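You operate a simulated robot arm through the tools that you are given. There is no shell and no other tool. Be economical: measure what you need, move in short steps, check, and stop when the job is done.

You are at the controls of a simulated two-armed robot. One attempt, no reset.

TASK
Open the dust drawer, take the black-band spoon bundle and put it in the inside of the dust drawer and shut the drawer again. Fetch the steel cup and set it on top of the grey tray with yellow grips. Take the beaker and put it on the top of the bench by the wall. Fetch the grey tin and set it on the top of the low red bench. Fetch the bag of small spoons from the inside of the tall carton and set it in the inside of the carton on the low step. Put the brown-band spoon bundle on the inside of the tall carton away on the top of the sorting bench. Pick up the job sign with one hand, pass it to the other hand and put it on the top of the bench by the wall. Fetch the job tag and set it on top of the tray with white grips. Take the white tray and leave it on top of the tray with purple grips. The order is free. Set down upright: steel cup, beaker.

Only the result counts: the job must be done as asked and must still hold three seconds after the hand-in. Knocking over, shifting, dropping, spilling or breaking anything else fails it.

THE ROBOT
Two 7-joint arms with fingered hands on one trunk, on a base that drives. Base frame: it is fixed to the floor where the robot stands at the start and does not move with it; the origin is under the middle of the robot, x ahead of it, y to its left, z up. Lengths are in m, angles in rad, forces in N, time in s.
The left shoulder is at the start at [0.06, 0.126, 1.113], the right one opposite. With the tool pointing down near the work surface each hand reaches from about 0.12 to 0.3 m from the robot's upright axis, wherever it stands, measured 20 degrees to its own side. Places, roughly: bag of small spoons [-3.25, -7.75, 0.75]; beaker [-1.5, -6.25, 0.75]; black-band spoon bundle (13x3x3 cm) [-2.4, 1.2, 0.8]; brown-band spoon bundle (13x3x4 cm) [-3.4, -8.1, 0.6]; dust drawer [0.7, 0.2, 0.6]; grey tin [-1.5, -6.75, 0.75]; inside of the carton on the low step [-3.9, -7.9, 0.4]; inside of the dust drawer [0.7, 0.3, 0.5]; job sign [-3.75, -10, 0.75]; job tag [-2.75, -11, 0.75]; steel cup (7x7x7 cm) [-1.4, -5.9, 0.7]; top of the bench by the wall [-2.5, -10.7, 0.7]; top of the low red bench [-3.5, -8.7, 0.6]; top of the sorting bench [-2.8, 1.5, 0.8]; tray with purple grips (27x19x5 cm) [-4, -10.6, 0.7]; tray with white grips (27x19x5 cm) [-2.6, -10.8, 0.7]; tray with yellow grips (27x19x5 cm) [-3.9, -7.8, 0.4]; white tray [-5, -12.5, 0.75]. Payload 2.5 kg a hand.
The tool frame of a hand sits at the grasp point between the pads (the TCP): z along the fingers, y along the line on which they close. The tips reach 0.03 m beyond it. Largest opening 0.104 m; the body of the gripper starts 0.035 m behind the TCP. The gripper is a hand of 5 fingers: y runs from the thumb to the fingers, the wrist lies at [-0.015, -0.104, -0.178] in the tool frame.
Orientation is told as [roll, pitch, yaw] about the base's x, y, z axes, in that order, counted from this pose: with the fingers straight down and the wrist toward the robot, the tool's x, y and z point along [0, 1, 0], [1, 0, 0] and [0, 0, -1] of the base frame.

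THE INTERFACE
- The arms move only by the tool jog_arm. It takes "left_motion", "right_motion" or both (then of equal length, played together; a hand with none holds still); each is a list of rows, each an object (a shift or turn left out is 0) with "offset": the shift along the base's x, y, z in m, a list of three; "rotation": the turn, a rotation vector about the base's x, y, z in rad, a list of three. In form: [{"offset": [x, y, z], "rotation": [ax, ay, az]}, ...]. A call has 1 to 20 rows; each row is the pose to reach, as a shift and turn from the pose commanded when the call began. Each row takes 0.2 s and may step no farther than 0.05 m and 0.15 rad from the row before; otherwise, the whole call is refused. Where a pose cannot be reached the arm comes as near as it can. A force on the tool above 40 N (or 10 N above the force at the start of the call, whichever is more), or a blocked arm, ends the call early, and 0.2 s more pass. In this call time passes only in rows, and 0.2 s behind the last. The reply holds the time, the measured pose of the TCP, the force on the tool along the base axes, the opening and the grip force, in the units named above and with some noise, with the torque about the TCP (base axes, N m) and any sound that the robot's microphone picked up.
- Cameras (640 x 400 px; columns grow to the right, rows downward): "scene" is now at [0.1046, 0.0018, 1.2872]; the picture's right is [0.02, -1.00, -0.00], its down [-0.86, -0.02, -0.51] and it looks along [0.51, 0.01, -0.86] (base axes); focal length 266 px, centre (320, 200). "left" rides on the left gripper at [-0.08, -0.078, -0.141] in its tool frame; the picture's right is [-0.78, -0.30, 0.56], its down [0.54, -0.78, 0.33] and it looks along [0.33, 0.56, 0.76] (tool axes); focal length 247 px, centre (320, 200). "right" rides on the right gripper at [0.08, -0.078, -0.141] in its tool frame; the picture's right is [-0.78, 0.30, -0.56], its down [-0.53, -0.78, 0.33] and it looks along [-0.33, 0.56, 0.76] (tool axes); focal length 247 px, centre (320, 200). There is no depth. A picture from a camera that has moved, and an enlarged one, comes with that camera's place and axes in the base frame and with its lens.
- grab_frame(camera): a new picture of that camera. No time passes.
- slide_trunk(by): slides the trunk up (or, below 0, down) by that many m; the arms and the scene camera ride with it, the base frame stays. It gives what a move gives, with no picture.
- steer(legs): drives the robot by 1 to 6 legs, each [ahead, left, turn to the left] in m, m and rad, along the robot's own axes; the way and the turn of a leg run together, so that a leg with both is an arc; at most 1.5 m and 3.142 rad a leg. The arms and the cameras ride along, it lands a little off, and it stops where it bumps. It gives what a move gives.
- move_fingers(index, middle, ring, little, thumb_bend, thumb_turn, hand): sets how far each is bent, from 0 (flat) to 100 (curled in); at 30 the hand is open as for a grip, at 70 the pads meet at the TCP. One left out holds its place. A second passes; each finger stops where it meets its share of the squeeze, and holds until it gets a number again. It is the only way to open and close the hand. It gives what a move gives, with no picture; readings hold the bend of each and the force on index, middle, ring, little, thumb and palm. thumb_turn goes from beside the hand (0) to across from the fingers (100), as for a grip.
- head_to(pan, tilt): turns the head with the scene camera to pan (to the left, within 1.501 rad either way) and tilt (down, from -0.506 to 1.204), counted from straight ahead of the robot. It gives what a move gives.
- enlarge(camera, box): a new picture of the part [left, top, right, bottom] of that camera's present view, enlarged. No time passes.
- close_job(): hands the job in; it is judged then, once.

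Work in short steps. Places have to be worked out from the pictures, the camera data and where the tool is seen: move nearer, look again, correct. Check each grasp and each placing, and mend what went wrong. You have 535 turns and 336 pictures in all, those below and enlarged ones among them. Open the grippers and draw the arms clear of the work before you hand the job in, unless the task says otherwise; then end with one line.

The tools are called after "Call:" as name(argument=value, ...) on one line, values as JSON. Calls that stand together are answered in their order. jog_arm: Moves the arms, as the interface text tells. Its arguments: {"type":"object","properties":{"left_motion":{"type":"array","items":{"type":"object","properties":{"offset":{"type":"array","items":{"type":"number"}},"rotation":{"type":"array","items":{"type":"number"}}}}},"right_motion":{"type":"array","items":{"type":"object","properties":{"offset":{"type":"array","items":{"type":"number"}},"rotation":{"type":"array","items":{"type":"number"}}}}}},"required":[]} The other tools are called the same way: slide_trunk (by) slides the trunk up or down; move_fingers (index, middle, ring, little, thumb_bend, thumb_turn, hand) moves the fingers one by one; steer (legs) drives the base; head_to (pan, tilt) turns the head that bears the scene camera; grab_frame (camera) takes a picture; enlarge (camera, box) takes an enlarged picture of a part of a camera's view; close_job () hands the job in.

At the start:

```text
time: 0.0
left_eef_pos: [0.3182, 0.0904, 0.828]
left_tool_rot: [0.028, -0.005, 0.014]
left_force: [-0.8, -1.3, -0.5]
left_wrist_torque: [0.04, 0.02, -0.02]
left_finger_gap: 0.1038
left_gripper_force: 0.1
left_shape: jaw
left_bend: [30.0, 30.0, 30.0, 31.0, 30.0, 98.0]
left_finger forces: [0.1, 0.0, 0.0, 1.1, 0.0, 0.0]
right_eef_pos: [0.398, -0.198, 0.8597]
right_tool_rot: [-0.001, 0.0, 0.002]
right_force: [0.4, 0.5, -0.1]
right_wrist_torque: [0.02, 0.0, -0.03]
right_finger_gap: 0.1036
right_gripper_force: 0.0
right_shape: jaw
right_bend: [30.0, 30.0, 30.0, 30.0, 30.0, 98.0]
right_finger forces: [0.0, 0.1, 0.0, 0.0, 0.0, 0.0]
trunk travel left (down, up): [-0.508, 0.432]
robot x, y, heading: [0.002, -0.001, -0.001]
head pan, tilt: [0.021, 1.038]
```

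scene: 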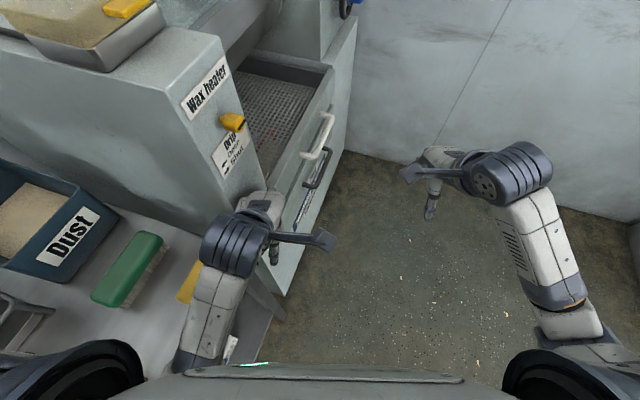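
right: 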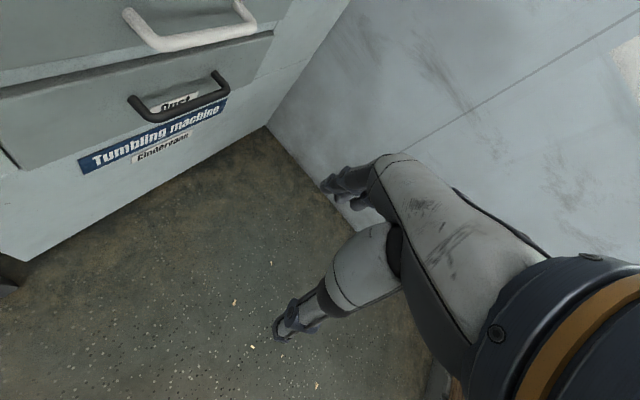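
left: 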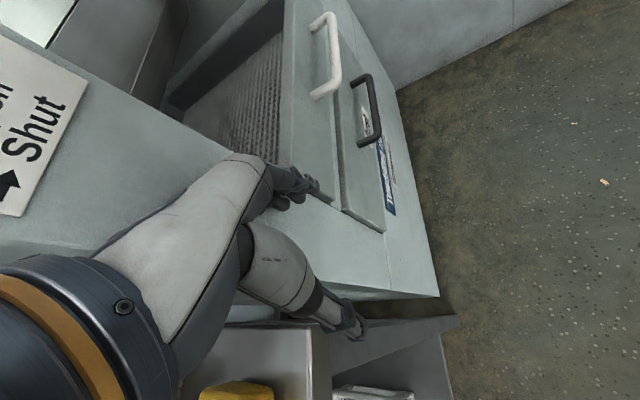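

I begin by looking closer at the drawer area and its handles.

Call:
enlarge(camera="scene", box=[200, 50, 400, 250])

Call:
head_to(pan=0.4, tilt=0.5)

Call:
grab_frame(camera="scene")

```text
2.00 times, centred on (300, 150) of scene
camera zoom: at [0.1046, 0.0018, 1.2872], right [0.02, -1.0, 0.0], down [-0.86, -0.02, -0.51], along [0.51, 0.01, -0.86], focal length 533 px, centre (360, 300)
```

zoom: 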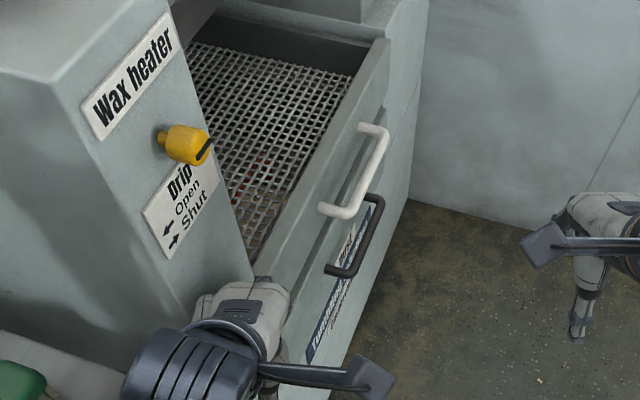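

```text
time: 1.0
left_eef_pos: [0.3186, 0.0889, 0.8274]
left_tool_rot: [0.031, -0.006, 0.015]
left_force: [-1.1, -2.1, 0.1]
left_wrist_torque: [0.03, 0.0, -0.05]
left_finger_gap: 0.1037
left_gripper_force: 0.1
left_shape: jaw
left_bend: [30.0, 30.0, 30.0, 31.0, 30.0, 98.0]
left_finger forces: [0.1, 0.0, 0.0, 2.4, 0.1, 0.1]
right_eef_pos: [0.398, -0.1975, 0.8595]
right_tool_rot: [0.0, -0.001, 0.0]
right_force: [0.4, -0.2, -0.1]
right_wrist_torque: [0.01, 0.0, -0.02]
right_finger_gap: 0.1038
right_gripper_force: 0.1
right_shape: jaw
right_bend: [30.0, 30.0, 30.0, 30.0, 30.0, 98.0]
right_finger forces: [0.0, 0.0, 0.0, 0.0, 0.0, 0.1]
trunk travel left (down, up): [-0.508, 0.432]
robot x, y, heading: [-0.0015, -0.0008, 0.001]
head pan, tilt: [0.4, 0.499]
```

```text
331 pictures are left
camera scene: at [0.1211, 0.0356, 1.3309], right [0.39, -0.92, 0.0], down [-0.44, -0.19, -0.88], along [0.81, 0.34, -0.48], focal length 266 px, centre (320, 200)
```

scene: 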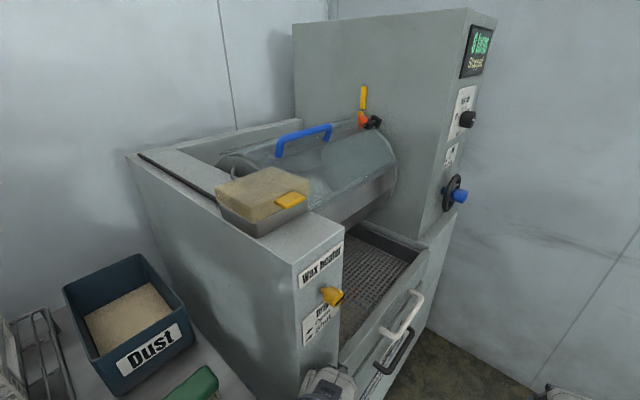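

The robot's left hand is close to the table; I look round to learn the free space before driving.

Call:
head_to(pan=1.4, tilt=0.6)

Call:
grab_frame(camera="scene")

Call:
head_to(pan=-1.4, tilt=0.6)

Call:
grab_frame(camera="scene")

```text
time: 2.2
left_eef_pos: [0.3193, 0.089, 0.8266]
left_tool_rot: [0.03, -0.006, 0.014]
left_force: [-0.1, -2.5, -0.6]
left_wrist_torque: [0.02, -0.01, -0.07]
left_finger_gap: 0.1038
left_gripper_force: 0.0
left_shape: jaw
left_bend: [30.0, 30.0, 30.0, 31.0, 30.0, 98.0]
left_finger forces: [0.0, 0.0, 0.0, 2.1, 0.1, 0.1]
right_eef_pos: [0.3967, -0.197, 0.8584]
right_tool_rot: [0.0, 0.0, -0.001]
right_force: [0.4, -0.2, 0.0]
right_wrist_torque: [0.04, 0.02, 0.03]
right_finger_gap: 0.1035
right_gripper_force: 0.2
right_shape: jaw
right_bend: [30.0, 30.0, 30.0, 30.0, 30.0, 98.0]
right_finger forces: [0.1, 0.1, 0.0, 0.0, 0.1, 0.0]
trunk travel left (down, up): [-0.508, 0.432]
robot x, y, heading: [-0.0019, 0.0006, 0.001]
head pan, tilt: [1.4, 0.6]
```

```text
330 pictures are left
camera scene: at [0.0524, 0.0874, 1.3219], right [0.99, -0.17, 0.0], down [-0.1, -0.56, -0.83], along [0.14, 0.81, -0.56], focal length 266 px, centre (320, 200)
```

scene: 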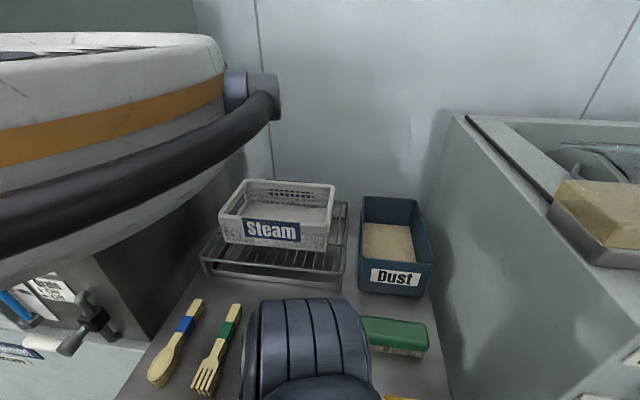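

```text
time: 4.7
left_eef_pos: [0.3194, 0.0902, 0.8271]
left_tool_rot: [0.032, -0.005, 0.014]
left_force: [-0.9, -1.1, -0.1]
left_wrist_torque: [0.04, -0.03, -0.07]
left_finger_gap: 0.1038
left_gripper_force: 0.1
left_shape: jaw
left_bend: [30.0, 30.0, 30.0, 31.0, 30.0, 98.0]
left_finger forces: [0.1, 0.0, 0.1, 2.1, 0.0, 0.1]
right_eef_pos: [0.3987, -0.1969, 0.8599]
right_tool_rot: [0.001, 0.001, 0.001]
right_force: [0.1, 0.1, 0.1]
right_wrist_torque: [0.01, -0.02, 0.01]
right_finger_gap: 0.1037
right_gripper_force: 0.0
right_shape: jaw
right_bend: [30.0, 30.0, 30.0, 30.0, 30.0, 98.0]
right_finger forces: [0.0, 0.0, 0.1, 0.0, 0.0, 0.0]
trunk travel left (down, up): [-0.508, 0.432]
robot x, y, heading: [-0.0015, -0.0014, 0.003]
head pan, tilt: [-1.4, 0.6]
```

```text
329 pictures are left
camera scene: at [0.0524, -0.0868, 1.3218], right [-0.99, -0.17, 0.0], down [-0.1, 0.56, -0.82], along [0.14, -0.81, -0.57], focal length 266 px, centre (320, 200)
```

scene: 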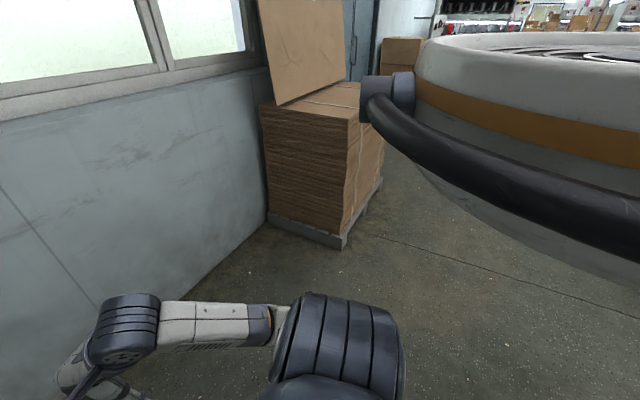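

The machine body touches the left little finger, so I draw the left hand away from it before driving.

Call:
jog_arm(left_motion=[{"offset": [-0.02, -0.03, 0.02]}, {"offset": [-0.04, -0.05, 0.05]}, {"offset": [-0.06, -0.05, 0.09]}])

Call:
steer(legs=[[0.0, -0.45, 0], [0.38, 0, 0], [0, 0, 1.14]])

Call:
head_to(pan=0, tilt=0.9)

Call:
grab_frame(camera="scene")

```text
time: 5.2
left_eef_pos: [0.3085, 0.1067, 0.8446]
left_tool_rot: [0.23, -0.057, 0.015]
left_force: [-8.5, -23.8, -2.5]
left_wrist_torque: [0.02, 0.05, -1.05]
left_finger_gap: 0.1036
left_gripper_force: 0.0
left_shape: jaw
left_bend: [30.0, 30.0, 31.0, 38.0, 30.0, 98.0]
left_finger forces: [0.1, 0.0, 7.1, 19.8, 0.0, 0.1]
left hand out of reach, approached as far as the arm can: row 1, 2
right_eef_pos: [0.3964, -0.2003, 0.8599]
right_tool_rot: [0.0, 0.002, -0.002]
right_force: [-0.6, -1.0, 0.1]
right_wrist_torque: [0.02, -0.01, -0.03]
right_finger_gap: 0.1037
right_gripper_force: 0.1
right_shape: jaw
right_bend: [30.0, 30.0, 30.0, 30.0, 30.0, 98.0]
right_finger forces: [0.0, 0.1, 0.1, 0.0, 0.0, 0.0]
trunk travel left (down, up): [-0.508, 0.432]
robot x, y, heading: [-0.0038, -0.0004, -0.003]
head pan, tilt: [-1.4, 0.6]
stopped in row 2 (left hand): the arm was blocked; the commanded pose is now the measured one
```

```text
time: 12.9
left_eef_pos: [0.4056, -0.1278, 0.8445]
left_tool_rot: [0.229, -0.057, 1.179]
left_force: [-0.6, 0.6, -0.5]
left_wrist_torque: [0.02, 0.0, 0.0]
left_finger_gap: 0.1039
left_gripper_force: 0.0
left_shape: jaw
left_bend: [30.0, 30.0, 30.0, 30.0, 30.0, 98.0]
left_finger forces: [0.0, 0.0, 0.0, 0.1, 0.1, 0.0]
right_eef_pos: [0.7235, -0.1746, 0.8603]
right_tool_rot: [0.001, -0.001, 1.149]
right_force: [0.4, 0.2, -0.3]
right_wrist_torque: [0.0, 0.01, 0.02]
right_finger_gap: 0.1037
right_gripper_force: 0.1
right_shape: jaw
right_bend: [30.0, 30.0, 30.0, 30.0, 30.0, 98.0]
right_finger forces: [0.0, 0.0, 0.0, 0.0, 0.1, 0.0]
trunk travel left (down, up): [-0.508, 0.432]
robot x, y, heading: [0.3786, -0.4547, 1.146]
head pan, tilt: [-1.4, 0.6]
```

```text
time: 14.4
left_eef_pos: [0.4049, -0.1265, 0.8452]
left_tool_rot: [0.231, -0.059, 1.179]
left_force: [-0.2, 0.3, 0.3]
left_wrist_torque: [-0.01, -0.01, 0.01]
left_finger_gap: 0.1039
left_gripper_force: 0.0
left_shape: jaw
left_bend: [30.0, 30.0, 30.0, 30.0, 30.0, 98.0]
left_finger forces: [0.0, 0.0, 0.1, 0.0, 0.0, 0.0]
right_eef_pos: [0.7234, -0.1754, 0.8594]
right_tool_rot: [-0.002, 0.0, 1.147]
right_force: [-0.2, 0.5, -0.1]
right_wrist_torque: [0.01, 0.02, 0.01]
right_finger_gap: 0.1036
right_gripper_force: 0.1
right_shape: jaw
right_bend: [30.0, 30.0, 30.0, 30.0, 30.0, 98.0]
right_finger forces: [0.0, 0.0, 0.1, 0.0, 0.0, 0.0]
trunk travel left (down, up): [-0.508, 0.432]
robot x, y, heading: [0.3817, -0.4573, 1.146]
head pan, tilt: [0.0, 0.901]
```

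```text
328 pictures are left
camera scene: at [0.4255, -0.3504, 1.2971], right [0.91, -0.41, 0.0], down [-0.32, -0.71, -0.62], along [0.26, 0.57, -0.78], focal length 266 px, centre (320, 200)
```

scene: 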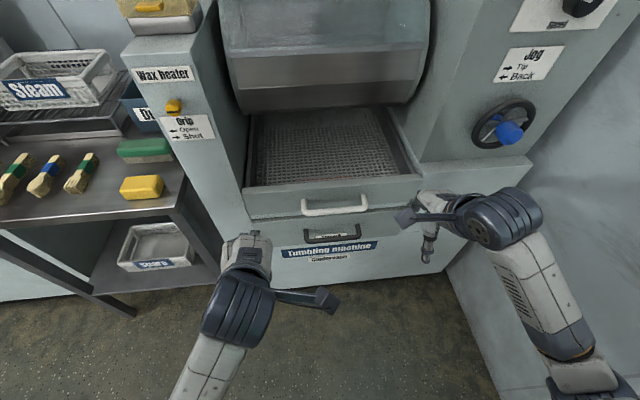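

Now square to the drawers. A close-up of handles to measure the black one.

Call:
enlarge(camera="scene", box=[230, 170, 430, 295])

```text
3.20 times, centred on (330, 232) of scene
camera zoom: at [0.4255, -0.3504, 1.2971], right [0.91, -0.41, 0.0], down [-0.32, -0.71, -0.62], along [0.26, 0.57, -0.78], focal length 852 px, centre (288, 96)
```

zoom: 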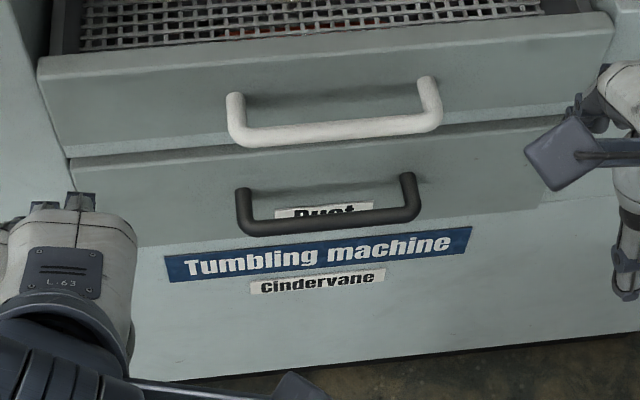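

The black handle bar runs about (0.553,0.032)–(0.715,-0.015), z≈0.59. I turn square to the face and lower the trunk a little.

Call:
steer(legs=[[0, 0, 0.14]])

Call:
slide_trunk(by=-0.15)

Call:
jog_arm(right_motion=[{"offset": [-0.01, -0.02, 0], "rotation": [0.135, -0.039, 0]}, {"offset": [-0.01, -0.04, 0], "rotation": [0.27, -0.078, 0]}, {"offset": [-0.01, -0.04, 0], "rotation": [0.4, -0.116, 0]}, {"offset": [-0.01, -0.04, 0], "rotation": [0.54, -0.155, 0]}, {"offset": [-0.01, -0.04, 0], "rotation": [0.673, -0.194, 0]}, {"offset": [-0.01, -0.04, 0], "rotation": [0.81, -0.232, 0]}, {"offset": [-0.01, -0.04, 0], "rotation": [0.94, -0.271, 0]}])

```text
time: 15.4
left_eef_pos: [0.3596, -0.1259, 0.8449]
left_tool_rot: [0.232, -0.058, 1.315]
left_force: [-0.6, -0.4, 0.4]
left_wrist_torque: [-0.01, -0.01, 0.01]
left_finger_gap: 0.1037
left_gripper_force: 0.0
left_shape: jaw
left_bend: [30.0, 30.0, 30.0, 30.0, 30.0, 98.0]
left_finger forces: [0.1, 0.1, 0.0, 0.0, 0.1, 0.0]
right_eef_pos: [0.6828, -0.1306, 0.8605]
right_tool_rot: [0.0, -0.001, 1.284]
right_force: [-0.7, -0.1, -0.2]
right_wrist_torque: [0.04, 0.03, 0.01]
right_finger_gap: 0.1038
right_gripper_force: 0.1
right_shape: jaw
right_bend: [30.0, 30.0, 30.0, 30.0, 30.0, 98.0]
right_finger forces: [0.1, 0.0, 0.0, 0.0, 0.0, 0.1]
trunk travel left (down, up): [-0.508, 0.432]
robot x, y, heading: [0.3793, -0.4557, 1.283]
head pan, tilt: [0.0, 0.901]
```

```text
time: 17.1
left_eef_pos: [0.3608, -0.1269, 0.6946]
left_tool_rot: [0.232, -0.059, 1.317]
left_force: [-1.2, -0.1, 0.2]
left_wrist_torque: [-0.01, 0.01, -0.01]
left_finger_gap: 0.1037
left_gripper_force: 0.1
left_shape: jaw
left_bend: [30.0, 30.0, 30.0, 30.0, 30.0, 98.0]
left_finger forces: [0.0, 0.1, 0.0, 0.1, 0.1, 0.0]
right_eef_pos: [0.6822, -0.1308, 0.7098]
right_tool_rot: [0.001, 0.001, 1.282]
right_force: [-0.2, 0.8, -0.2]
right_wrist_torque: [0.01, -0.01, 0.01]
right_finger_gap: 0.1036
right_gripper_force: 0.0
right_shape: jaw
right_bend: [30.0, 30.0, 30.0, 30.0, 30.0, 98.0]
right_finger forces: [0.0, 0.0, 0.0, 0.0, 0.0, 0.0]
trunk travel left (down, up): [-0.358, 0.582]
robot x, y, heading: [0.3788, -0.457, 1.282]
head pan, tilt: [0.0, 0.901]
```

```text
time: 18.8
left_eef_pos: [0.3608, -0.1263, 0.6946]
left_tool_rot: [0.232, -0.061, 1.317]
left_force: [1.3, -0.2, -1.0]
left_wrist_torque: [0.02, 0.01, -0.01]
left_finger_gap: 0.1039
left_gripper_force: 0.0
left_shape: jaw
left_bend: [30.0, 30.0, 30.0, 30.0, 30.0, 98.0]
left_finger forces: [0.1, 0.1, 0.0, 0.0, 0.0, 0.0]
right_eef_pos: [0.6721, -0.171, 0.7085]
right_tool_rot: [0.01, -0.978, 1.28]
right_force: [0.7, 0.4, 0.1]
right_wrist_torque: [-0.01, 0.01, 0.02]
right_finger_gap: 0.1036
right_gripper_force: 0.0
right_shape: jaw
right_bend: [30.0, 30.0, 30.0, 30.0, 30.0, 98.0]
right_finger forces: [0.1, 0.0, 0.0, 0.0, 0.1, 0.1]
right hand out of reach, approached as far as the arm can: row 2, 3, 4
trunk travel left (down, up): [-0.358, 0.582]
robot x, y, heading: [0.3795, -0.4571, 1.288]
head pan, tilt: [0.0, 0.901]
```

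Hand is tilted. I partly close the fingers and move to a pre-grasp in front of the black handle.

Call:
move_fingers(hand="right", index=42, middle=42, ring=42, little=42, thumb_bend=42, thumb_turn=100)

Call:
jog_arm(right_motion=[{"offset": [-0.03, 0.0, -0.03]}, {"offset": [-0.06, 0.02, -0.05]}, {"offset": [-0.06, 0.06, -0.06]}, {"offset": [-0.06, 0.08, -0.065]}])

Call:
grab_frame(camera="right")

Call:
grab_frame(camera="scene")

```text
time: 19.8
left_eef_pos: [0.3609, -0.1263, 0.694]
left_tool_rot: [0.232, -0.059, 1.317]
left_force: [0.5, 0.1, -0.7]
left_wrist_torque: [-0.01, 0.03, 0.01]
left_finger_gap: 0.1038
left_gripper_force: 0.0
left_shape: jaw
left_bend: [30.0, 30.0, 30.0, 30.0, 30.0, 98.0]
left_finger forces: [0.1, 0.0, 0.1, 0.0, 0.0, 0.0]
right_eef_pos: [0.6709, -0.1712, 0.7103]
right_tool_rot: [0.01, -0.98, 1.28]
right_force: [0.2, 0.3, -0.5]
right_wrist_torque: [0.03, -0.02, -0.01]
right_finger_gap: 0.0732
right_gripper_force: 0.1
right_shape: fingers
right_bend: [42.0, 42.0, 42.0, 42.0, 42.0, 99.0]
right_finger forces: [0.0, 0.0, 0.0, 0.0, 0.0, 0.1]
trunk travel left (down, up): [-0.358, 0.582]
robot x, y, heading: [0.3781, -0.4581, 1.287]
head pan, tilt: [0.0, 0.901]
```

```text
time: 20.8
left_eef_pos: [0.3606, -0.1267, 0.695]
left_tool_rot: [0.232, -0.059, 1.314]
left_force: [-0.3, 0.4, -0.1]
left_wrist_torque: [-0.01, 0.03, 0.02]
left_finger_gap: 0.1039
left_gripper_force: 0.1
left_shape: jaw
left_bend: [30.0, 30.0, 30.0, 30.0, 30.0, 98.0]
left_finger forces: [0.0, 0.0, 0.1, 0.0, 0.0, 0.0]
right_eef_pos: [0.6198, -0.1045, 0.6346]
right_tool_rot: [-0.141, -0.952, 1.451]
right_force: [0.2, -0.5, 1.0]
right_wrist_torque: [-0.02, -0.05, 0.0]
right_finger_gap: 0.0728
right_gripper_force: 0.0
right_shape: fingers
right_bend: [42.0, 42.0, 42.0, 42.0, 42.0, 99.0]
right_finger forces: [0.0, 0.0, 0.0, 0.0, 0.1, 0.1]
trunk travel left (down, up): [-0.358, 0.582]
robot x, y, heading: [0.3819, -0.4574, 1.286]
head pan, tilt: [0.0, 0.901]
```

```text
326 pictures are left
camera right: at [0.5043, -0.2402, 0.646], right [0.64, -0.45, 0.62], down [0.54, -0.31, -0.78], along [0.54, 0.84, 0.04], focal length 247 px, centre (320, 200)
```

right: 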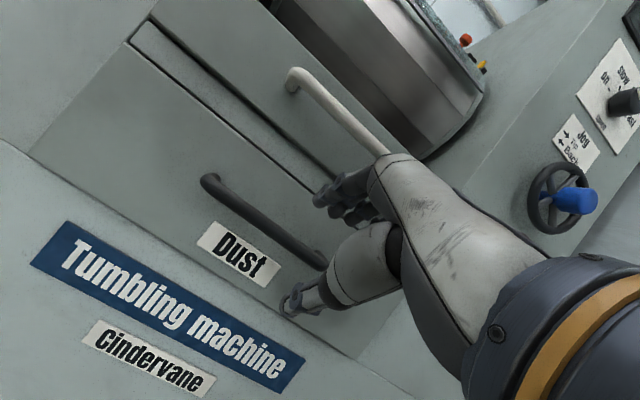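

```text
325 pictures are left
camera scene: at [0.4108, -0.3449, 1.1471], right [0.96, -0.28, 0.0], down [-0.22, -0.75, -0.62], along [0.18, 0.6, -0.78], focal length 266 px, centre (320, 200)
```

scene: 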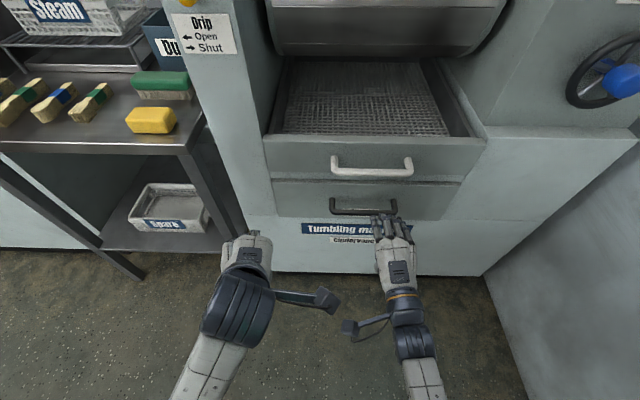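

The hand's turn drifted since the wrist is too near the shoulder; I back the base 0.12 m and reach out again, restoring the yaw.

Call:
steer(legs=[[-0.12, 0, 0]])

Call:
jog_arm(right_motion=[{"offset": [0.005, 0.03, 0.0]}, {"offset": [0.01, 0.06, 0.0]}, {"offset": [0.016, 0.09, 0.0]}, {"offset": [0.022, 0.11, 0.0]}])

```text
time: 22.0
left_eef_pos: [0.3261, -0.2389, 0.6955]
left_tool_rot: [0.23, -0.059, 1.321]
left_force: [-0.7, -0.2, -0.7]
left_wrist_torque: [-0.03, 0.0, -0.01]
left_finger_gap: 0.1038
left_gripper_force: 0.1
left_shape: jaw
left_bend: [30.0, 30.0, 30.0, 30.0, 30.0, 98.0]
left_finger forces: [0.0, 0.0, 0.0, 0.1, 0.1, 0.1]
right_eef_pos: [0.5884, -0.2127, 0.6366]
right_tool_rot: [-0.141, -0.957, 1.453]
right_force: [-0.4, -0.2, 0.3]
right_wrist_torque: [-0.04, -0.02, 0.0]
right_finger_gap: 0.0729
right_gripper_force: 0.0
right_shape: fingers
right_bend: [42.0, 42.0, 42.0, 42.0, 42.0, 99.0]
right_finger forces: [0.0, 0.0, 0.1, 0.1, 0.0, 0.0]
trunk travel left (down, up): [-0.358, 0.582]
robot x, y, heading: [0.3478, -0.5686, 1.285]
head pan, tilt: [0.0, 0.901]
```

```text
time: 23.0
left_eef_pos: [0.3266, -0.2384, 0.6937]
left_tool_rot: [0.233, -0.06, 1.323]
left_force: [-1.1, -0.3, 0.0]
left_wrist_torque: [-0.01, -0.02, 0.0]
left_finger_gap: 0.1036
left_gripper_force: 0.1
left_shape: jaw
left_bend: [30.0, 30.0, 30.0, 30.0, 30.0, 98.0]
left_finger forces: [0.1, 0.0, 0.1, 0.1, 0.1, 0.0]
right_eef_pos: [0.6093, -0.1017, 0.6361]
right_tool_rot: [-0.145, -0.957, 1.457]
right_force: [-0.4, 0.4, -0.1]
right_wrist_torque: [0.01, 0.01, 0.02]
right_finger_gap: 0.0731
right_gripper_force: 0.0
right_shape: fingers
right_bend: [42.0, 42.0, 42.0, 42.0, 42.0, 99.0]
right_finger forces: [0.0, 0.0, 0.0, 0.0, 0.0, 0.0]
trunk travel left (down, up): [-0.358, 0.582]
robot x, y, heading: [0.346, -0.5654, 1.288]
head pan, tilt: [0.0, 0.901]
```

Handle bar is measured at z≈0.598, centre (0.637,0.008). I fix the hand's turn and move onto the approach line.

Call:
jog_arm(right_motion=[{"offset": [0.003, 0.01, 0.022], "rotation": [0.022, 0.08, -0.054]}, {"offset": [0.011, 0.04, 0.001], "rotation": [0.022, 0.08, -0.054]}])

Call:
grab_frame(camera="right")

```text
time: 23.8
left_eef_pos: [0.3256, -0.2383, 0.6941]
left_tool_rot: [0.233, -0.059, 1.322]
left_force: [0.4, 0.1, 0.3]
left_wrist_torque: [0.0, 0.01, -0.01]
left_finger_gap: 0.1038
left_gripper_force: 0.1
left_shape: jaw
left_bend: [30.0, 30.0, 30.0, 30.0, 30.0, 98.0]
left_finger forces: [0.0, 0.0, 0.0, 0.0, 0.0, 0.0]
right_eef_pos: [0.6447, -0.0767, 0.6244]
right_tool_rot: [-0.125, -0.941, 1.38]
right_force: [-0.2, 0.5, -0.1]
right_wrist_torque: [0.05, -0.01, -0.01]
right_finger_gap: 0.073
right_gripper_force: 0.1
right_shape: fingers
right_bend: [42.0, 42.0, 42.0, 42.0, 42.0, 99.0]
right_finger forces: [0.0, 0.0, 0.0, 0.1, 0.0, 0.0]
trunk travel left (down, up): [-0.358, 0.582]
robot x, y, heading: [0.3495, -0.5723, 1.289]
head pan, tilt: [0.0, 0.901]
stopped in row 2 (right hand): the arm was blocked; the commanded pose is now the measured one
```

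```text
324 pictures are left
camera right: at [0.5217, -0.2072, 0.6385], right [0.62, -0.48, 0.62], down [0.52, -0.35, -0.78], along [0.59, 0.81, 0.03], focal length 247 px, centre (320, 200)
```

right: 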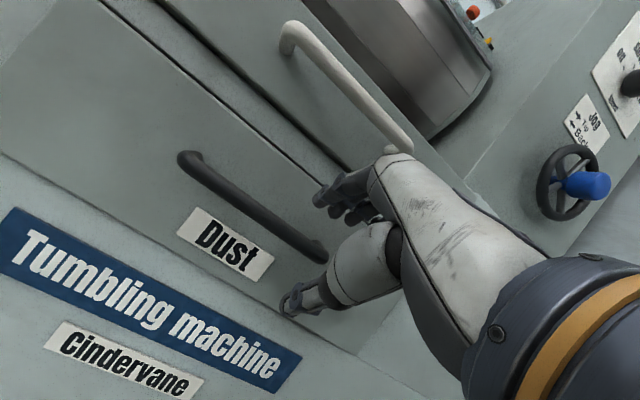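

The move halted short without contact force; I try again with smaller steps to see whether the arm tracks.

Call:
jog_arm(right_motion=[{"offset": [-0.005, 0.0, 0.01], "rotation": [0.015, 0.03, -0.02]}, {"offset": [-0.012, 0.0, 0.02], "rotation": [0.02, 0.06, -0.04]}, {"offset": [-0.02, 0.0, 0.025], "rotation": [0.02, 0.06, -0.04]}])

```text
time: 24.8
left_eef_pos: [0.3258, -0.2391, 0.6952]
left_tool_rot: [0.232, -0.059, 1.324]
left_force: [-0.4, -0.3, -0.7]
left_wrist_torque: [0.0, 0.01, 0.01]
left_finger_gap: 0.1039
left_gripper_force: 0.0
left_shape: jaw
left_bend: [30.0, 30.0, 30.0, 30.0, 30.0, 98.0]
left_finger forces: [0.0, 0.1, 0.1, 0.1, 0.1, 0.0]
right_eef_pos: [0.6656, -0.0831, 0.655]
right_tool_rot: [-0.229, -0.956, 1.416]
right_force: [-0.4, 0.7, -1.0]
right_wrist_torque: [-0.03, -0.05, 0.02]
right_finger_gap: 0.0731
right_gripper_force: 0.1
right_shape: fingers
right_bend: [42.0, 42.0, 42.0, 42.0, 42.0, 99.0]
right_finger forces: [0.0, 0.0, 0.0, 0.1, 0.0, 0.0]
trunk travel left (down, up): [-0.358, 0.582]
robot x, y, heading: [0.3524, -0.5678, 1.293]
head pan, tilt: [0.0, 0.901]
stopped in row 3 (right hand): the arm was blocked; the commanded pose is now the measured one
```

The arm drifts right; I look where its elbow is.

Call:
head_to(pan=-0.3, tilt=1.15)

Call:
grab_frame(camera="scene")

```text
time: 25.6
left_eef_pos: [0.3263, -0.2383, 0.6942]
left_tool_rot: [0.233, -0.06, 1.322]
left_force: [0.5, 1.0, -0.7]
left_wrist_torque: [-0.02, 0.0, -0.03]
left_finger_gap: 0.1038
left_gripper_force: 0.0
left_shape: jaw
left_bend: [30.0, 30.0, 30.0, 30.0, 30.0, 98.0]
left_finger forces: [0.1, 0.0, 0.0, 0.1, 0.0, 0.0]
right_eef_pos: [0.6648, -0.0829, 0.6553]
right_tool_rot: [-0.229, -0.957, 1.415]
right_force: [0.8, 0.3, -1.2]
right_wrist_torque: [-0.02, 0.0, -0.01]
right_finger_gap: 0.0731
right_gripper_force: 0.1
right_shape: fingers
right_bend: [42.0, 42.0, 42.0, 42.0, 42.0, 99.0]
right_finger forces: [0.0, 0.1, 0.1, 0.0, 0.0, 0.1]
trunk travel left (down, up): [-0.358, 0.582]
robot x, y, heading: [0.3449, -0.5637, 1.287]
head pan, tilt: [-0.3, 1.15]
```

```text
323 pictures are left
camera scene: at [0.3893, -0.4793, 1.1302], right [0.84, -0.55, 0.0], down [-0.5, -0.76, -0.41], along [0.22, 0.34, -0.91], focal length 266 px, centre (320, 200)
```

scene: 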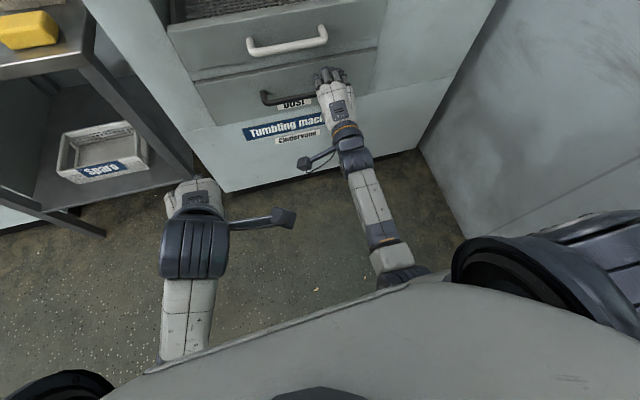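

The elbow looks crowded against the torso; I shift the base left so the hand works more to its own side.

Call:
steer(legs=[[-0.03, 0.12, 0]])

Call:
jog_arm(right_motion=[{"offset": [0.02, -0.01, 0.0], "rotation": [0.025, 0.05, -0.01]}, {"offset": [0.04, -0.01, 0.0], "rotation": [0.04, 0.1, -0.02]}, {"offset": [0.06, -0.01, 0.0], "rotation": [0.05, 0.15, -0.02]}, {"offset": [0.08, -0.01, 0.0], "rotation": [0.05, 0.15, -0.02]}])

```text
time: 26.8
left_eef_pos: [0.2055, -0.2342, 0.6934]
left_tool_rot: [0.233, -0.061, 1.321]
left_force: [0.1, 0.1, -0.7]
left_wrist_torque: [0.01, 0.02, 0.03]
left_finger_gap: 0.1039
left_gripper_force: 0.1
left_shape: jaw
left_bend: [30.0, 30.0, 30.0, 30.0, 30.0, 98.0]
left_finger forces: [0.0, 0.0, 0.0, 0.0, 0.0, 0.1]
right_eef_pos: [0.543, -0.079, 0.6556]
right_tool_rot: [-0.228, -0.957, 1.416]
right_force: [0.1, -0.3, -1.3]
right_wrist_torque: [-0.03, -0.02, 0.01]
right_finger_gap: 0.0731
right_gripper_force: 0.1
right_shape: fingers
right_bend: [42.0, 42.0, 42.0, 42.0, 42.0, 99.0]
right_finger forces: [0.1, 0.1, 0.0, 0.0, 0.1, 0.0]
trunk travel left (down, up): [-0.358, 0.582]
robot x, y, heading: [0.2256, -0.5619, 1.291]
head pan, tilt: [-0.3, 1.15]
```

```text
time: 27.8
left_eef_pos: [0.2045, -0.2348, 0.6951]
left_tool_rot: [0.234, -0.062, 1.323]
left_force: [-0.6, -0.6, -0.2]
left_wrist_torque: [0.0, -0.01, 0.03]
left_finger_gap: 0.1036
left_gripper_force: 0.0
left_shape: jaw
left_bend: [30.0, 30.0, 30.0, 30.0, 30.0, 98.0]
left_finger forces: [0.1, 0.0, 0.1, 0.0, 0.0, 0.1]
right_eef_pos: [0.6239, -0.0898, 0.6557]
right_tool_rot: [0.051, -0.964, 1.17]
right_force: [-0.3, -1.2, 0.4]
right_wrist_torque: [0.0, 0.0, -0.05]
right_finger_gap: 0.073
right_gripper_force: 0.1
right_shape: fingers
right_bend: [42.0, 42.0, 42.0, 42.0, 42.0, 99.0]
right_finger forces: [0.0, 0.0, 0.0, 0.1, 0.1, 0.1]
trunk travel left (down, up): [-0.358, 0.582]
robot x, y, heading: [0.2252, -0.5612, 1.288]
head pan, tilt: [-0.3, 1.15]
```

Tracking well now. I advance along the tool axis onto the handle in short steps.

Call:
jog_arm(right_motion=[{"offset": [0.003, 0.03, -0.018], "rotation": [0, 0, 0.07]}, {"offset": [0.007, 0.055, -0.035], "rotation": [0, 0, 0.07]}, {"offset": [0.01, 0.075, -0.045], "rotation": [0, 0, 0.07]}])

Call:
grab_frame(camera="right")

Call:
enlarge(camera="scene", box=[250, 0, 450, 125])

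```text
time: 28.6
left_eef_pos: [0.2042, -0.2338, 0.6957]
left_tool_rot: [0.233, -0.06, 1.321]
left_force: [0.4, 0.0, -0.1]
left_wrist_torque: [0.01, 0.03, -0.01]
left_finger_gap: 0.1038
left_gripper_force: 0.1
left_shape: jaw
left_bend: [30.0, 30.0, 30.0, 30.0, 30.0, 98.0]
left_finger forces: [0.1, 0.0, 0.0, 0.0, 0.0, 0.0]
right_eef_pos: [0.6335, -0.0131, 0.6106]
right_tool_rot: [0.049, -0.966, 1.243]
right_force: [-0.5, -0.1, -0.1]
right_wrist_torque: [0.03, 0.0, -0.01]
right_finger_gap: 0.0729
right_gripper_force: 0.1
right_shape: fingers
right_bend: [42.0, 42.0, 42.0, 42.0, 42.0, 99.0]
right_finger forces: [0.1, 0.0, 0.1, 0.0, 0.1, 0.1]
trunk travel left (down, up): [-0.358, 0.582]
robot x, y, heading: [0.2279, -0.5654, 1.285]
head pan, tilt: [-0.3, 1.15]
```

```text
322 pictures are left
camera right: at [0.5111, -0.1446, 0.6296], right [0.68, -0.5, 0.54], down [0.44, -0.31, -0.84], along [0.59, 0.81, 0.01], focal length 247 px, centre (320, 200)
```

right: 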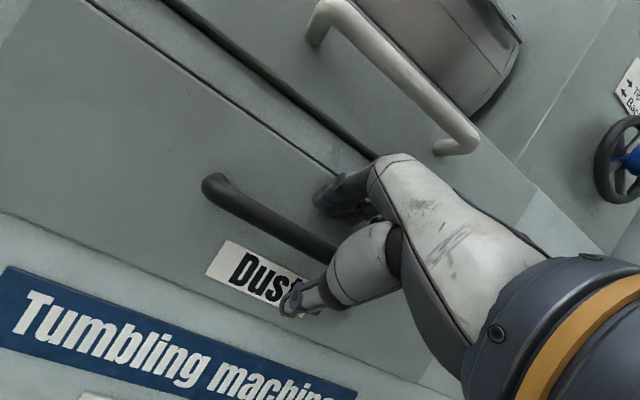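

```text
3.20 times, centred on (350, 62) of scene
camera zoom: at [0.2683, -0.4759, 1.1301], right [0.83, -0.55, 0.0], down [-0.5, -0.76, -0.41], along [0.22, 0.34, -0.91], focal length 852 px, centre (224, 640)
```

zoom: 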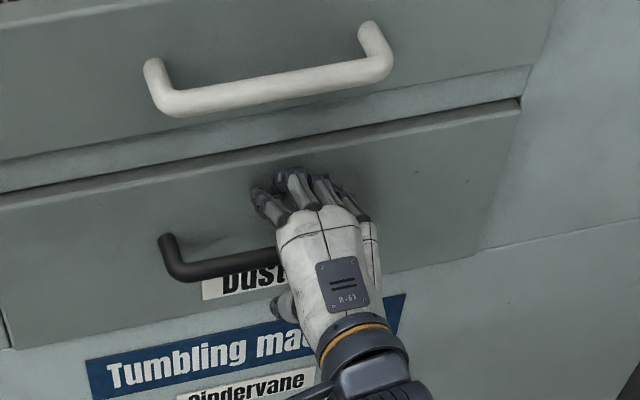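

Fingers straddle the bar. One centimetre more, then close.

Call:
jog_arm(right_motion=[{"offset": [0.003, 0.01, -0.008]}])

Call:
move_fingers(hand="right", index=72, middle=72, ring=72, little=72, thumb_bend=72)

Call:
grab_frame(camera="right")

```text
time: 29.0
left_eef_pos: [0.205, -0.2364, 0.6953]
left_tool_rot: [0.231, -0.064, 1.32]
left_force: [0.3, 0.4, -0.2]
left_wrist_torque: [-0.02, -0.03, 0.0]
left_finger_gap: 0.1038
left_gripper_force: 0.1
left_shape: jaw
left_bend: [30.0, 30.0, 30.0, 30.0, 30.0, 98.0]
left_finger forces: [0.0, 0.1, 0.0, 0.0, 0.0, 0.0]
right_eef_pos: [0.6335, -0.0108, 0.6068]
right_tool_rot: [0.053, -0.978, 1.243]
right_force: [-6.5, -19.2, 5.6]
right_wrist_torque: [0.62, -0.27, -0.04]
right_finger_gap: 0.0685
right_gripper_force: 9.8
right_shape: fingers
right_bend: [45.0, 43.0, 42.0, 42.0, 42.0, 99.0]
right_finger forces: [12.4, 4.8, 2.5, 0.1, 0.0, 0.1]
trunk travel left (down, up): [-0.358, 0.582]
robot x, y, heading: [0.2283, -0.5652, 1.286]
head pan, tilt: [-0.3, 1.15]
stopped in row 1 (right hand): the force on the tool passed its limit at 56 N (the readings are from after the stop); the commanded pose is now the measured one
```

```text
time: 30.0
left_eef_pos: [0.2055, -0.2343, 0.6947]
left_tool_rot: [0.232, -0.061, 1.321]
left_force: [-0.1, 0.4, 0.3]
left_wrist_torque: [0.02, -0.01, 0.05]
left_finger_gap: 0.104
left_gripper_force: 0.0
left_shape: jaw
left_bend: [30.0, 30.0, 30.0, 30.0, 30.0, 98.0]
left_finger forces: [0.0, 0.1, 0.0, 0.0, 0.0, 0.0]
right_eef_pos: [0.6351, -0.0092, 0.6066]
right_tool_rot: [0.049, -0.975, 1.24]
right_force: [1.3, 1.0, 0.7]
right_wrist_torque: [-0.07, -0.22, 0.13]
right_finger_gap: 0.0017
right_gripper_force: 7.7
right_shape: fingers
right_bend: [72.0, 72.0, 71.0, 71.0, 68.0, 100.0]
right_finger forces: [1.4, 0.6, 2.1, 5.1, 5.9, 0.0]
trunk travel left (down, up): [-0.358, 0.582]
robot x, y, heading: [0.2275, -0.5626, 1.29]
head pan, tilt: [-0.3, 1.15]
```

```text
320 pictures are left
camera right: at [0.5132, -0.1406, 0.6236], right [0.67, -0.51, 0.54], down [0.45, -0.3, -0.84], along [0.59, 0.81, 0.03], focal length 247 px, centre (320, 200)
```

right: 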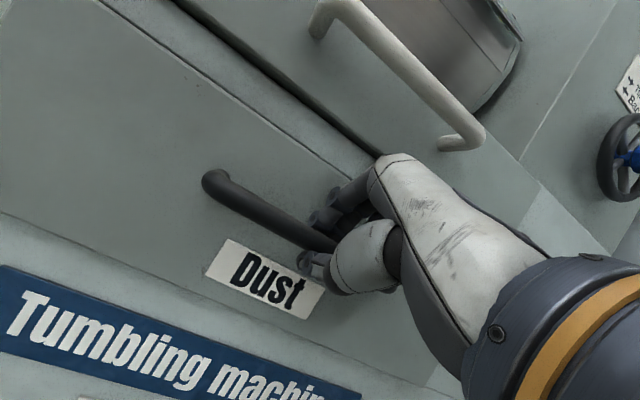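

Fingers are curled round the bar. I pull gently outward to test.

Call:
jog_arm(right_motion=[{"offset": [-0.005, -0.019, 0]}, {"offset": [-0.011, -0.038, 0]}, {"offset": [-0.017, -0.057, 0]}])

Call:
grab_frame(camera="scene")

```text
time: 30.8
left_eef_pos: [0.2053, -0.2353, 0.6949]
left_tool_rot: [0.233, -0.062, 1.32]
left_force: [1.0, -0.3, 0.6]
left_wrist_torque: [0.01, 0.0, 0.0]
left_finger_gap: 0.1038
left_gripper_force: 0.0
left_shape: jaw
left_bend: [30.0, 30.0, 30.0, 30.0, 30.0, 98.0]
left_finger forces: [0.1, 0.0, 0.0, 0.0, 0.0, 0.0]
right_eef_pos: [0.618, -0.0677, 0.6064]
right_tool_rot: [0.049, -0.973, 1.242]
right_force: [-1.7, -0.1, 3.8]
right_wrist_torque: [-0.06, -0.22, 0.07]
right_finger_gap: 0.0006
right_gripper_force: 6.6
right_shape: fingers
right_bend: [72.0, 72.0, 72.0, 71.0, 69.0, 100.0]
right_finger forces: [0.7, 0.1, 1.2, 5.2, 5.0, 0.0]
trunk travel left (down, up): [-0.358, 0.582]
robot x, y, heading: [0.2228, -0.5638, 1.289]
head pan, tilt: [-0.3, 1.15]
```

```text
319 pictures are left
camera scene: at [0.268, -0.4764, 1.1302], right [0.83, -0.55, 0.0], down [-0.5, -0.76, -0.41], along [0.23, 0.34, -0.91], focal length 266 px, centre (320, 200)
```

scene: 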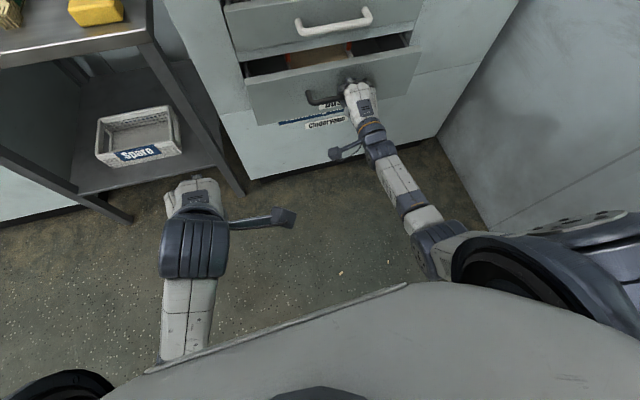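

The drawer slides open. I pull it further by backing the base 0.18 m.

Call:
steer(legs=[[-0.18, 0, 0]])

Call:
head_to(pan=-0.2, tilt=0.9)

Call:
grab_frame(camera="scene")

```text
time: 32.3
left_eef_pos: [0.1521, -0.4118, 0.6945]
left_tool_rot: [0.233, -0.06, 1.326]
left_force: [0.0, -0.2, -1.0]
left_wrist_torque: [0.04, 0.02, 0.0]
left_finger_gap: 0.1036
left_gripper_force: 0.1
left_shape: jaw
left_bend: [30.0, 30.0, 30.0, 30.0, 30.0, 98.0]
left_finger forces: [0.0, 0.0, 0.0, 0.0, 0.1, 0.1]
right_eef_pos: [0.5658, -0.2431, 0.605]
right_tool_rot: [0.049, -0.972, 1.245]
right_force: [-3.5, -1.3, -0.7]
right_wrist_torque: [-0.04, -0.12, 0.08]
right_finger_gap: 0.0
right_gripper_force: 4.6
right_shape: fingers
right_bend: [72.0, 72.0, 72.0, 71.0, 69.0, 100.0]
right_finger forces: [0.0, 0.0, 0.2, 3.9, 5.7, 0.0]
trunk travel left (down, up): [-0.358, 0.582]
robot x, y, heading: [0.1761, -0.7409, 1.29]
head pan, tilt: [-0.3, 1.15]
```

```text
time: 33.1
left_eef_pos: [0.1529, -0.4115, 0.6952]
left_tool_rot: [0.232, -0.059, 1.326]
left_force: [0.0, 0.2, -0.3]
left_wrist_torque: [-0.02, -0.01, -0.02]
left_finger_gap: 0.1037
left_gripper_force: 0.1
left_shape: jaw
left_bend: [30.0, 30.0, 30.0, 30.0, 30.0, 98.0]
left_finger forces: [0.0, 0.0, 0.0, 0.0, 0.0, 0.0]
right_eef_pos: [0.5647, -0.2431, 0.6045]
right_tool_rot: [0.048, -0.972, 1.244]
right_force: [-3.2, 0.5, -0.3]
right_wrist_torque: [-0.06, -0.16, 0.1]
right_finger_gap: 0.0
right_gripper_force: 5.3
right_shape: fingers
right_bend: [72.0, 72.0, 72.0, 71.0, 69.0, 100.0]
right_finger forces: [0.1, 0.0, 0.2, 4.4, 5.7, 0.1]
trunk travel left (down, up): [-0.358, 0.582]
robot x, y, heading: [0.1756, -0.7393, 1.29]
head pan, tilt: [-0.201, 0.901]
```

```text
318 pictures are left
camera scene: at [0.2191, -0.6353, 1.147], right [0.89, -0.46, 0.0], down [-0.36, -0.7, -0.62], along [0.29, 0.55, -0.78], focal length 266 px, centre (320, 200)
```

scene: 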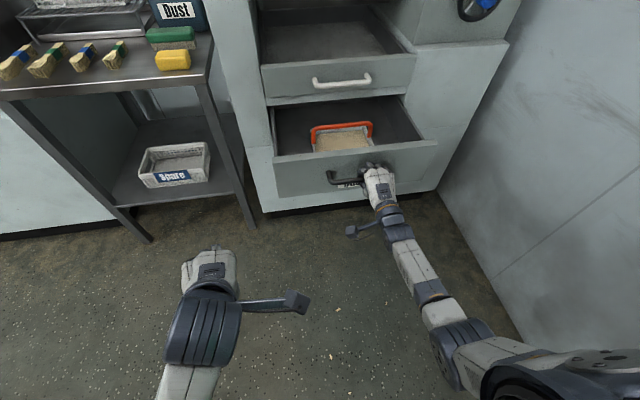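

Drawer is open about 0.24 m, with a tub inside. I zoom in for free room.

Call:
enlarge(camera="scene", box=[240, 70, 440, 195])

```text
3.20 times, centred on (340, 132) of scene
camera zoom: at [0.2191, -0.6353, 1.147], right [0.89, -0.46, 0.0], down [-0.36, -0.7, -0.62], along [0.29, 0.55, -0.78], focal length 852 px, centre (256, 416)
```

zoom: 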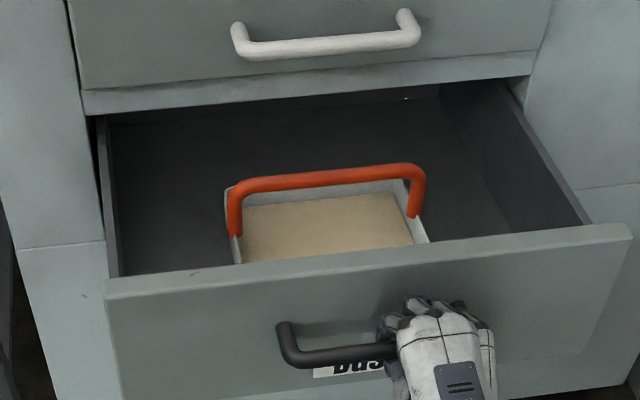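

Plenty of room to the right of the tub. I let go of the handle and back the hand out.

Call:
move_fingers(hand="right", index=35, middle=35, ring=35, little=35, thumb_bend=35)

Call:
jog_arm(right_motion=[{"offset": [-0.008, -0.03, 0.018]}, {"offset": [-0.016, -0.06, 0.04]}, {"offset": [-0.022, -0.08, 0.055]}, {"offset": [-0.022, -0.085, 0.1]}, {"offset": [-0.022, -0.085, 0.15]}])

Call:
slide_trunk(by=0.2)

Call:
head_to(pan=1.4, tilt=0.35)

Call:
grab_frame(camera="scene")

```text
time: 34.1
left_eef_pos: [0.1527, -0.4108, 0.6944]
left_tool_rot: [0.232, -0.059, 1.325]
left_force: [0.4, 0.4, 0.9]
left_wrist_torque: [-0.02, -0.01, -0.01]
left_finger_gap: 0.1036
left_gripper_force: 0.2
left_shape: jaw
left_bend: [30.0, 30.0, 30.0, 30.0, 30.0, 98.0]
left_finger forces: [0.1, 0.0, 0.0, 0.0, 0.1, 0.1]
right_eef_pos: [0.5644, -0.243, 0.6059]
right_tool_rot: [0.049, -0.975, 1.245]
right_force: [0.2, -0.6, 0.6]
right_wrist_torque: [0.0, 0.01, -0.01]
right_finger_gap: 0.09
right_gripper_force: 0.2
right_shape: fingers
right_bend: [35.0, 35.0, 35.0, 35.0, 35.0, 98.0]
right_finger forces: [0.0, 0.0, 0.0, 0.1, 0.0, 0.0]
trunk travel left (down, up): [-0.358, 0.582]
robot x, y, heading: [0.1768, -0.7451, 1.288]
head pan, tilt: [-0.201, 0.901]
```

```text
time: 35.3
left_eef_pos: [0.1539, -0.4119, 0.6942]
left_tool_rot: [0.233, -0.062, 1.324]
left_force: [-0.1, 0.7, 0.6]
left_wrist_torque: [-0.01, 0.0, 0.03]
left_finger_gap: 0.1036
left_gripper_force: 0.1
left_shape: jaw
left_bend: [30.0, 30.0, 30.0, 30.0, 30.0, 98.0]
left_finger forces: [0.1, 0.0, 0.0, 0.0, 0.0, 0.1]
right_eef_pos: [0.5427, -0.3263, 0.7514]
right_tool_rot: [0.052, -0.972, 1.246]
right_force: [-0.7, -0.2, 0.1]
right_wrist_torque: [0.02, 0.0, 0.0]
right_finger_gap: 0.0904
right_gripper_force: 0.0
right_shape: fingers
right_bend: [35.0, 35.0, 35.0, 35.0, 35.0, 98.0]
right_finger forces: [0.0, 0.1, 0.1, 0.0, 0.1, 0.0]
trunk travel left (down, up): [-0.358, 0.582]
robot x, y, heading: [0.1757, -0.7392, 1.293]
head pan, tilt: [-0.201, 0.901]
```

```text
time: 37.5
left_eef_pos: [0.154, -0.4121, 0.8944]
left_tool_rot: [0.233, -0.059, 1.324]
left_force: [-0.2, 0.3, 0.8]
left_wrist_torque: [0.01, 0.01, -0.02]
left_finger_gap: 0.1039
left_gripper_force: 0.0
left_shape: jaw
left_bend: [30.0, 30.0, 30.0, 30.0, 30.0, 98.0]
left_finger forces: [0.0, 0.0, 0.0, 0.0, 0.0, 0.0]
right_eef_pos: [0.5418, -0.3265, 0.952]
right_tool_rot: [0.049, -0.975, 1.246]
right_force: [0.7, 0.2, -0.2]
right_wrist_torque: [-0.01, 0.0, 0.0]
right_finger_gap: 0.0906
right_gripper_force: 0.0
right_shape: fingers
right_bend: [35.0, 35.0, 35.0, 35.0, 35.0, 98.0]
right_finger forces: [0.1, 0.1, 0.1, 0.1, 0.0, 0.0]
trunk travel left (down, up): [-0.558, 0.382]
robot x, y, heading: [0.1787, -0.7401, 1.291]
head pan, tilt: [-0.201, 0.901]
```

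```text
time: 39.1
left_eef_pos: [0.1525, -0.4114, 0.8943]
left_tool_rot: [0.232, -0.059, 1.326]
left_force: [0.6, 0.1, -0.6]
left_wrist_torque: [0.0, 0.02, -0.04]
left_finger_gap: 0.1037
left_gripper_force: 0.0
left_shape: jaw
left_bend: [30.0, 30.0, 30.0, 30.0, 30.0, 98.0]
left_finger forces: [0.1, 0.0, 0.0, 0.0, 0.1, 0.0]
right_eef_pos: [0.5435, -0.3263, 0.9512]
right_tool_rot: [0.05, -0.974, 1.245]
right_force: [-0.1, 0.6, 0.3]
right_wrist_torque: [-0.02, -0.01, -0.01]
right_finger_gap: 0.0905
right_gripper_force: 0.0
right_shape: fingers
right_bend: [35.0, 35.0, 35.0, 35.0, 35.0, 98.0]
right_finger forces: [0.0, 0.1, 0.0, 0.1, 0.1, 0.0]
trunk travel left (down, up): [-0.558, 0.382]
robot x, y, heading: [0.1722, -0.7465, 1.289]
head pan, tilt: [1.4, 0.351]
```

```text
316 pictures are left
camera scene: at [0.1006, -0.6617, 1.3946], right [0.44, 0.9, 0.0], down [0.31, -0.15, -0.94], along [-0.85, 0.41, -0.34], focal length 266 px, centre (320, 200)
```

scene: 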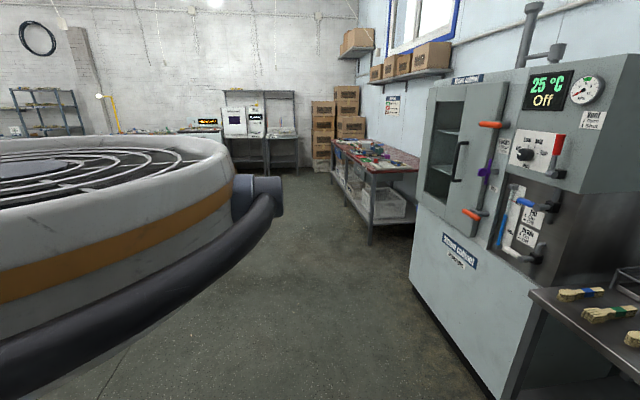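

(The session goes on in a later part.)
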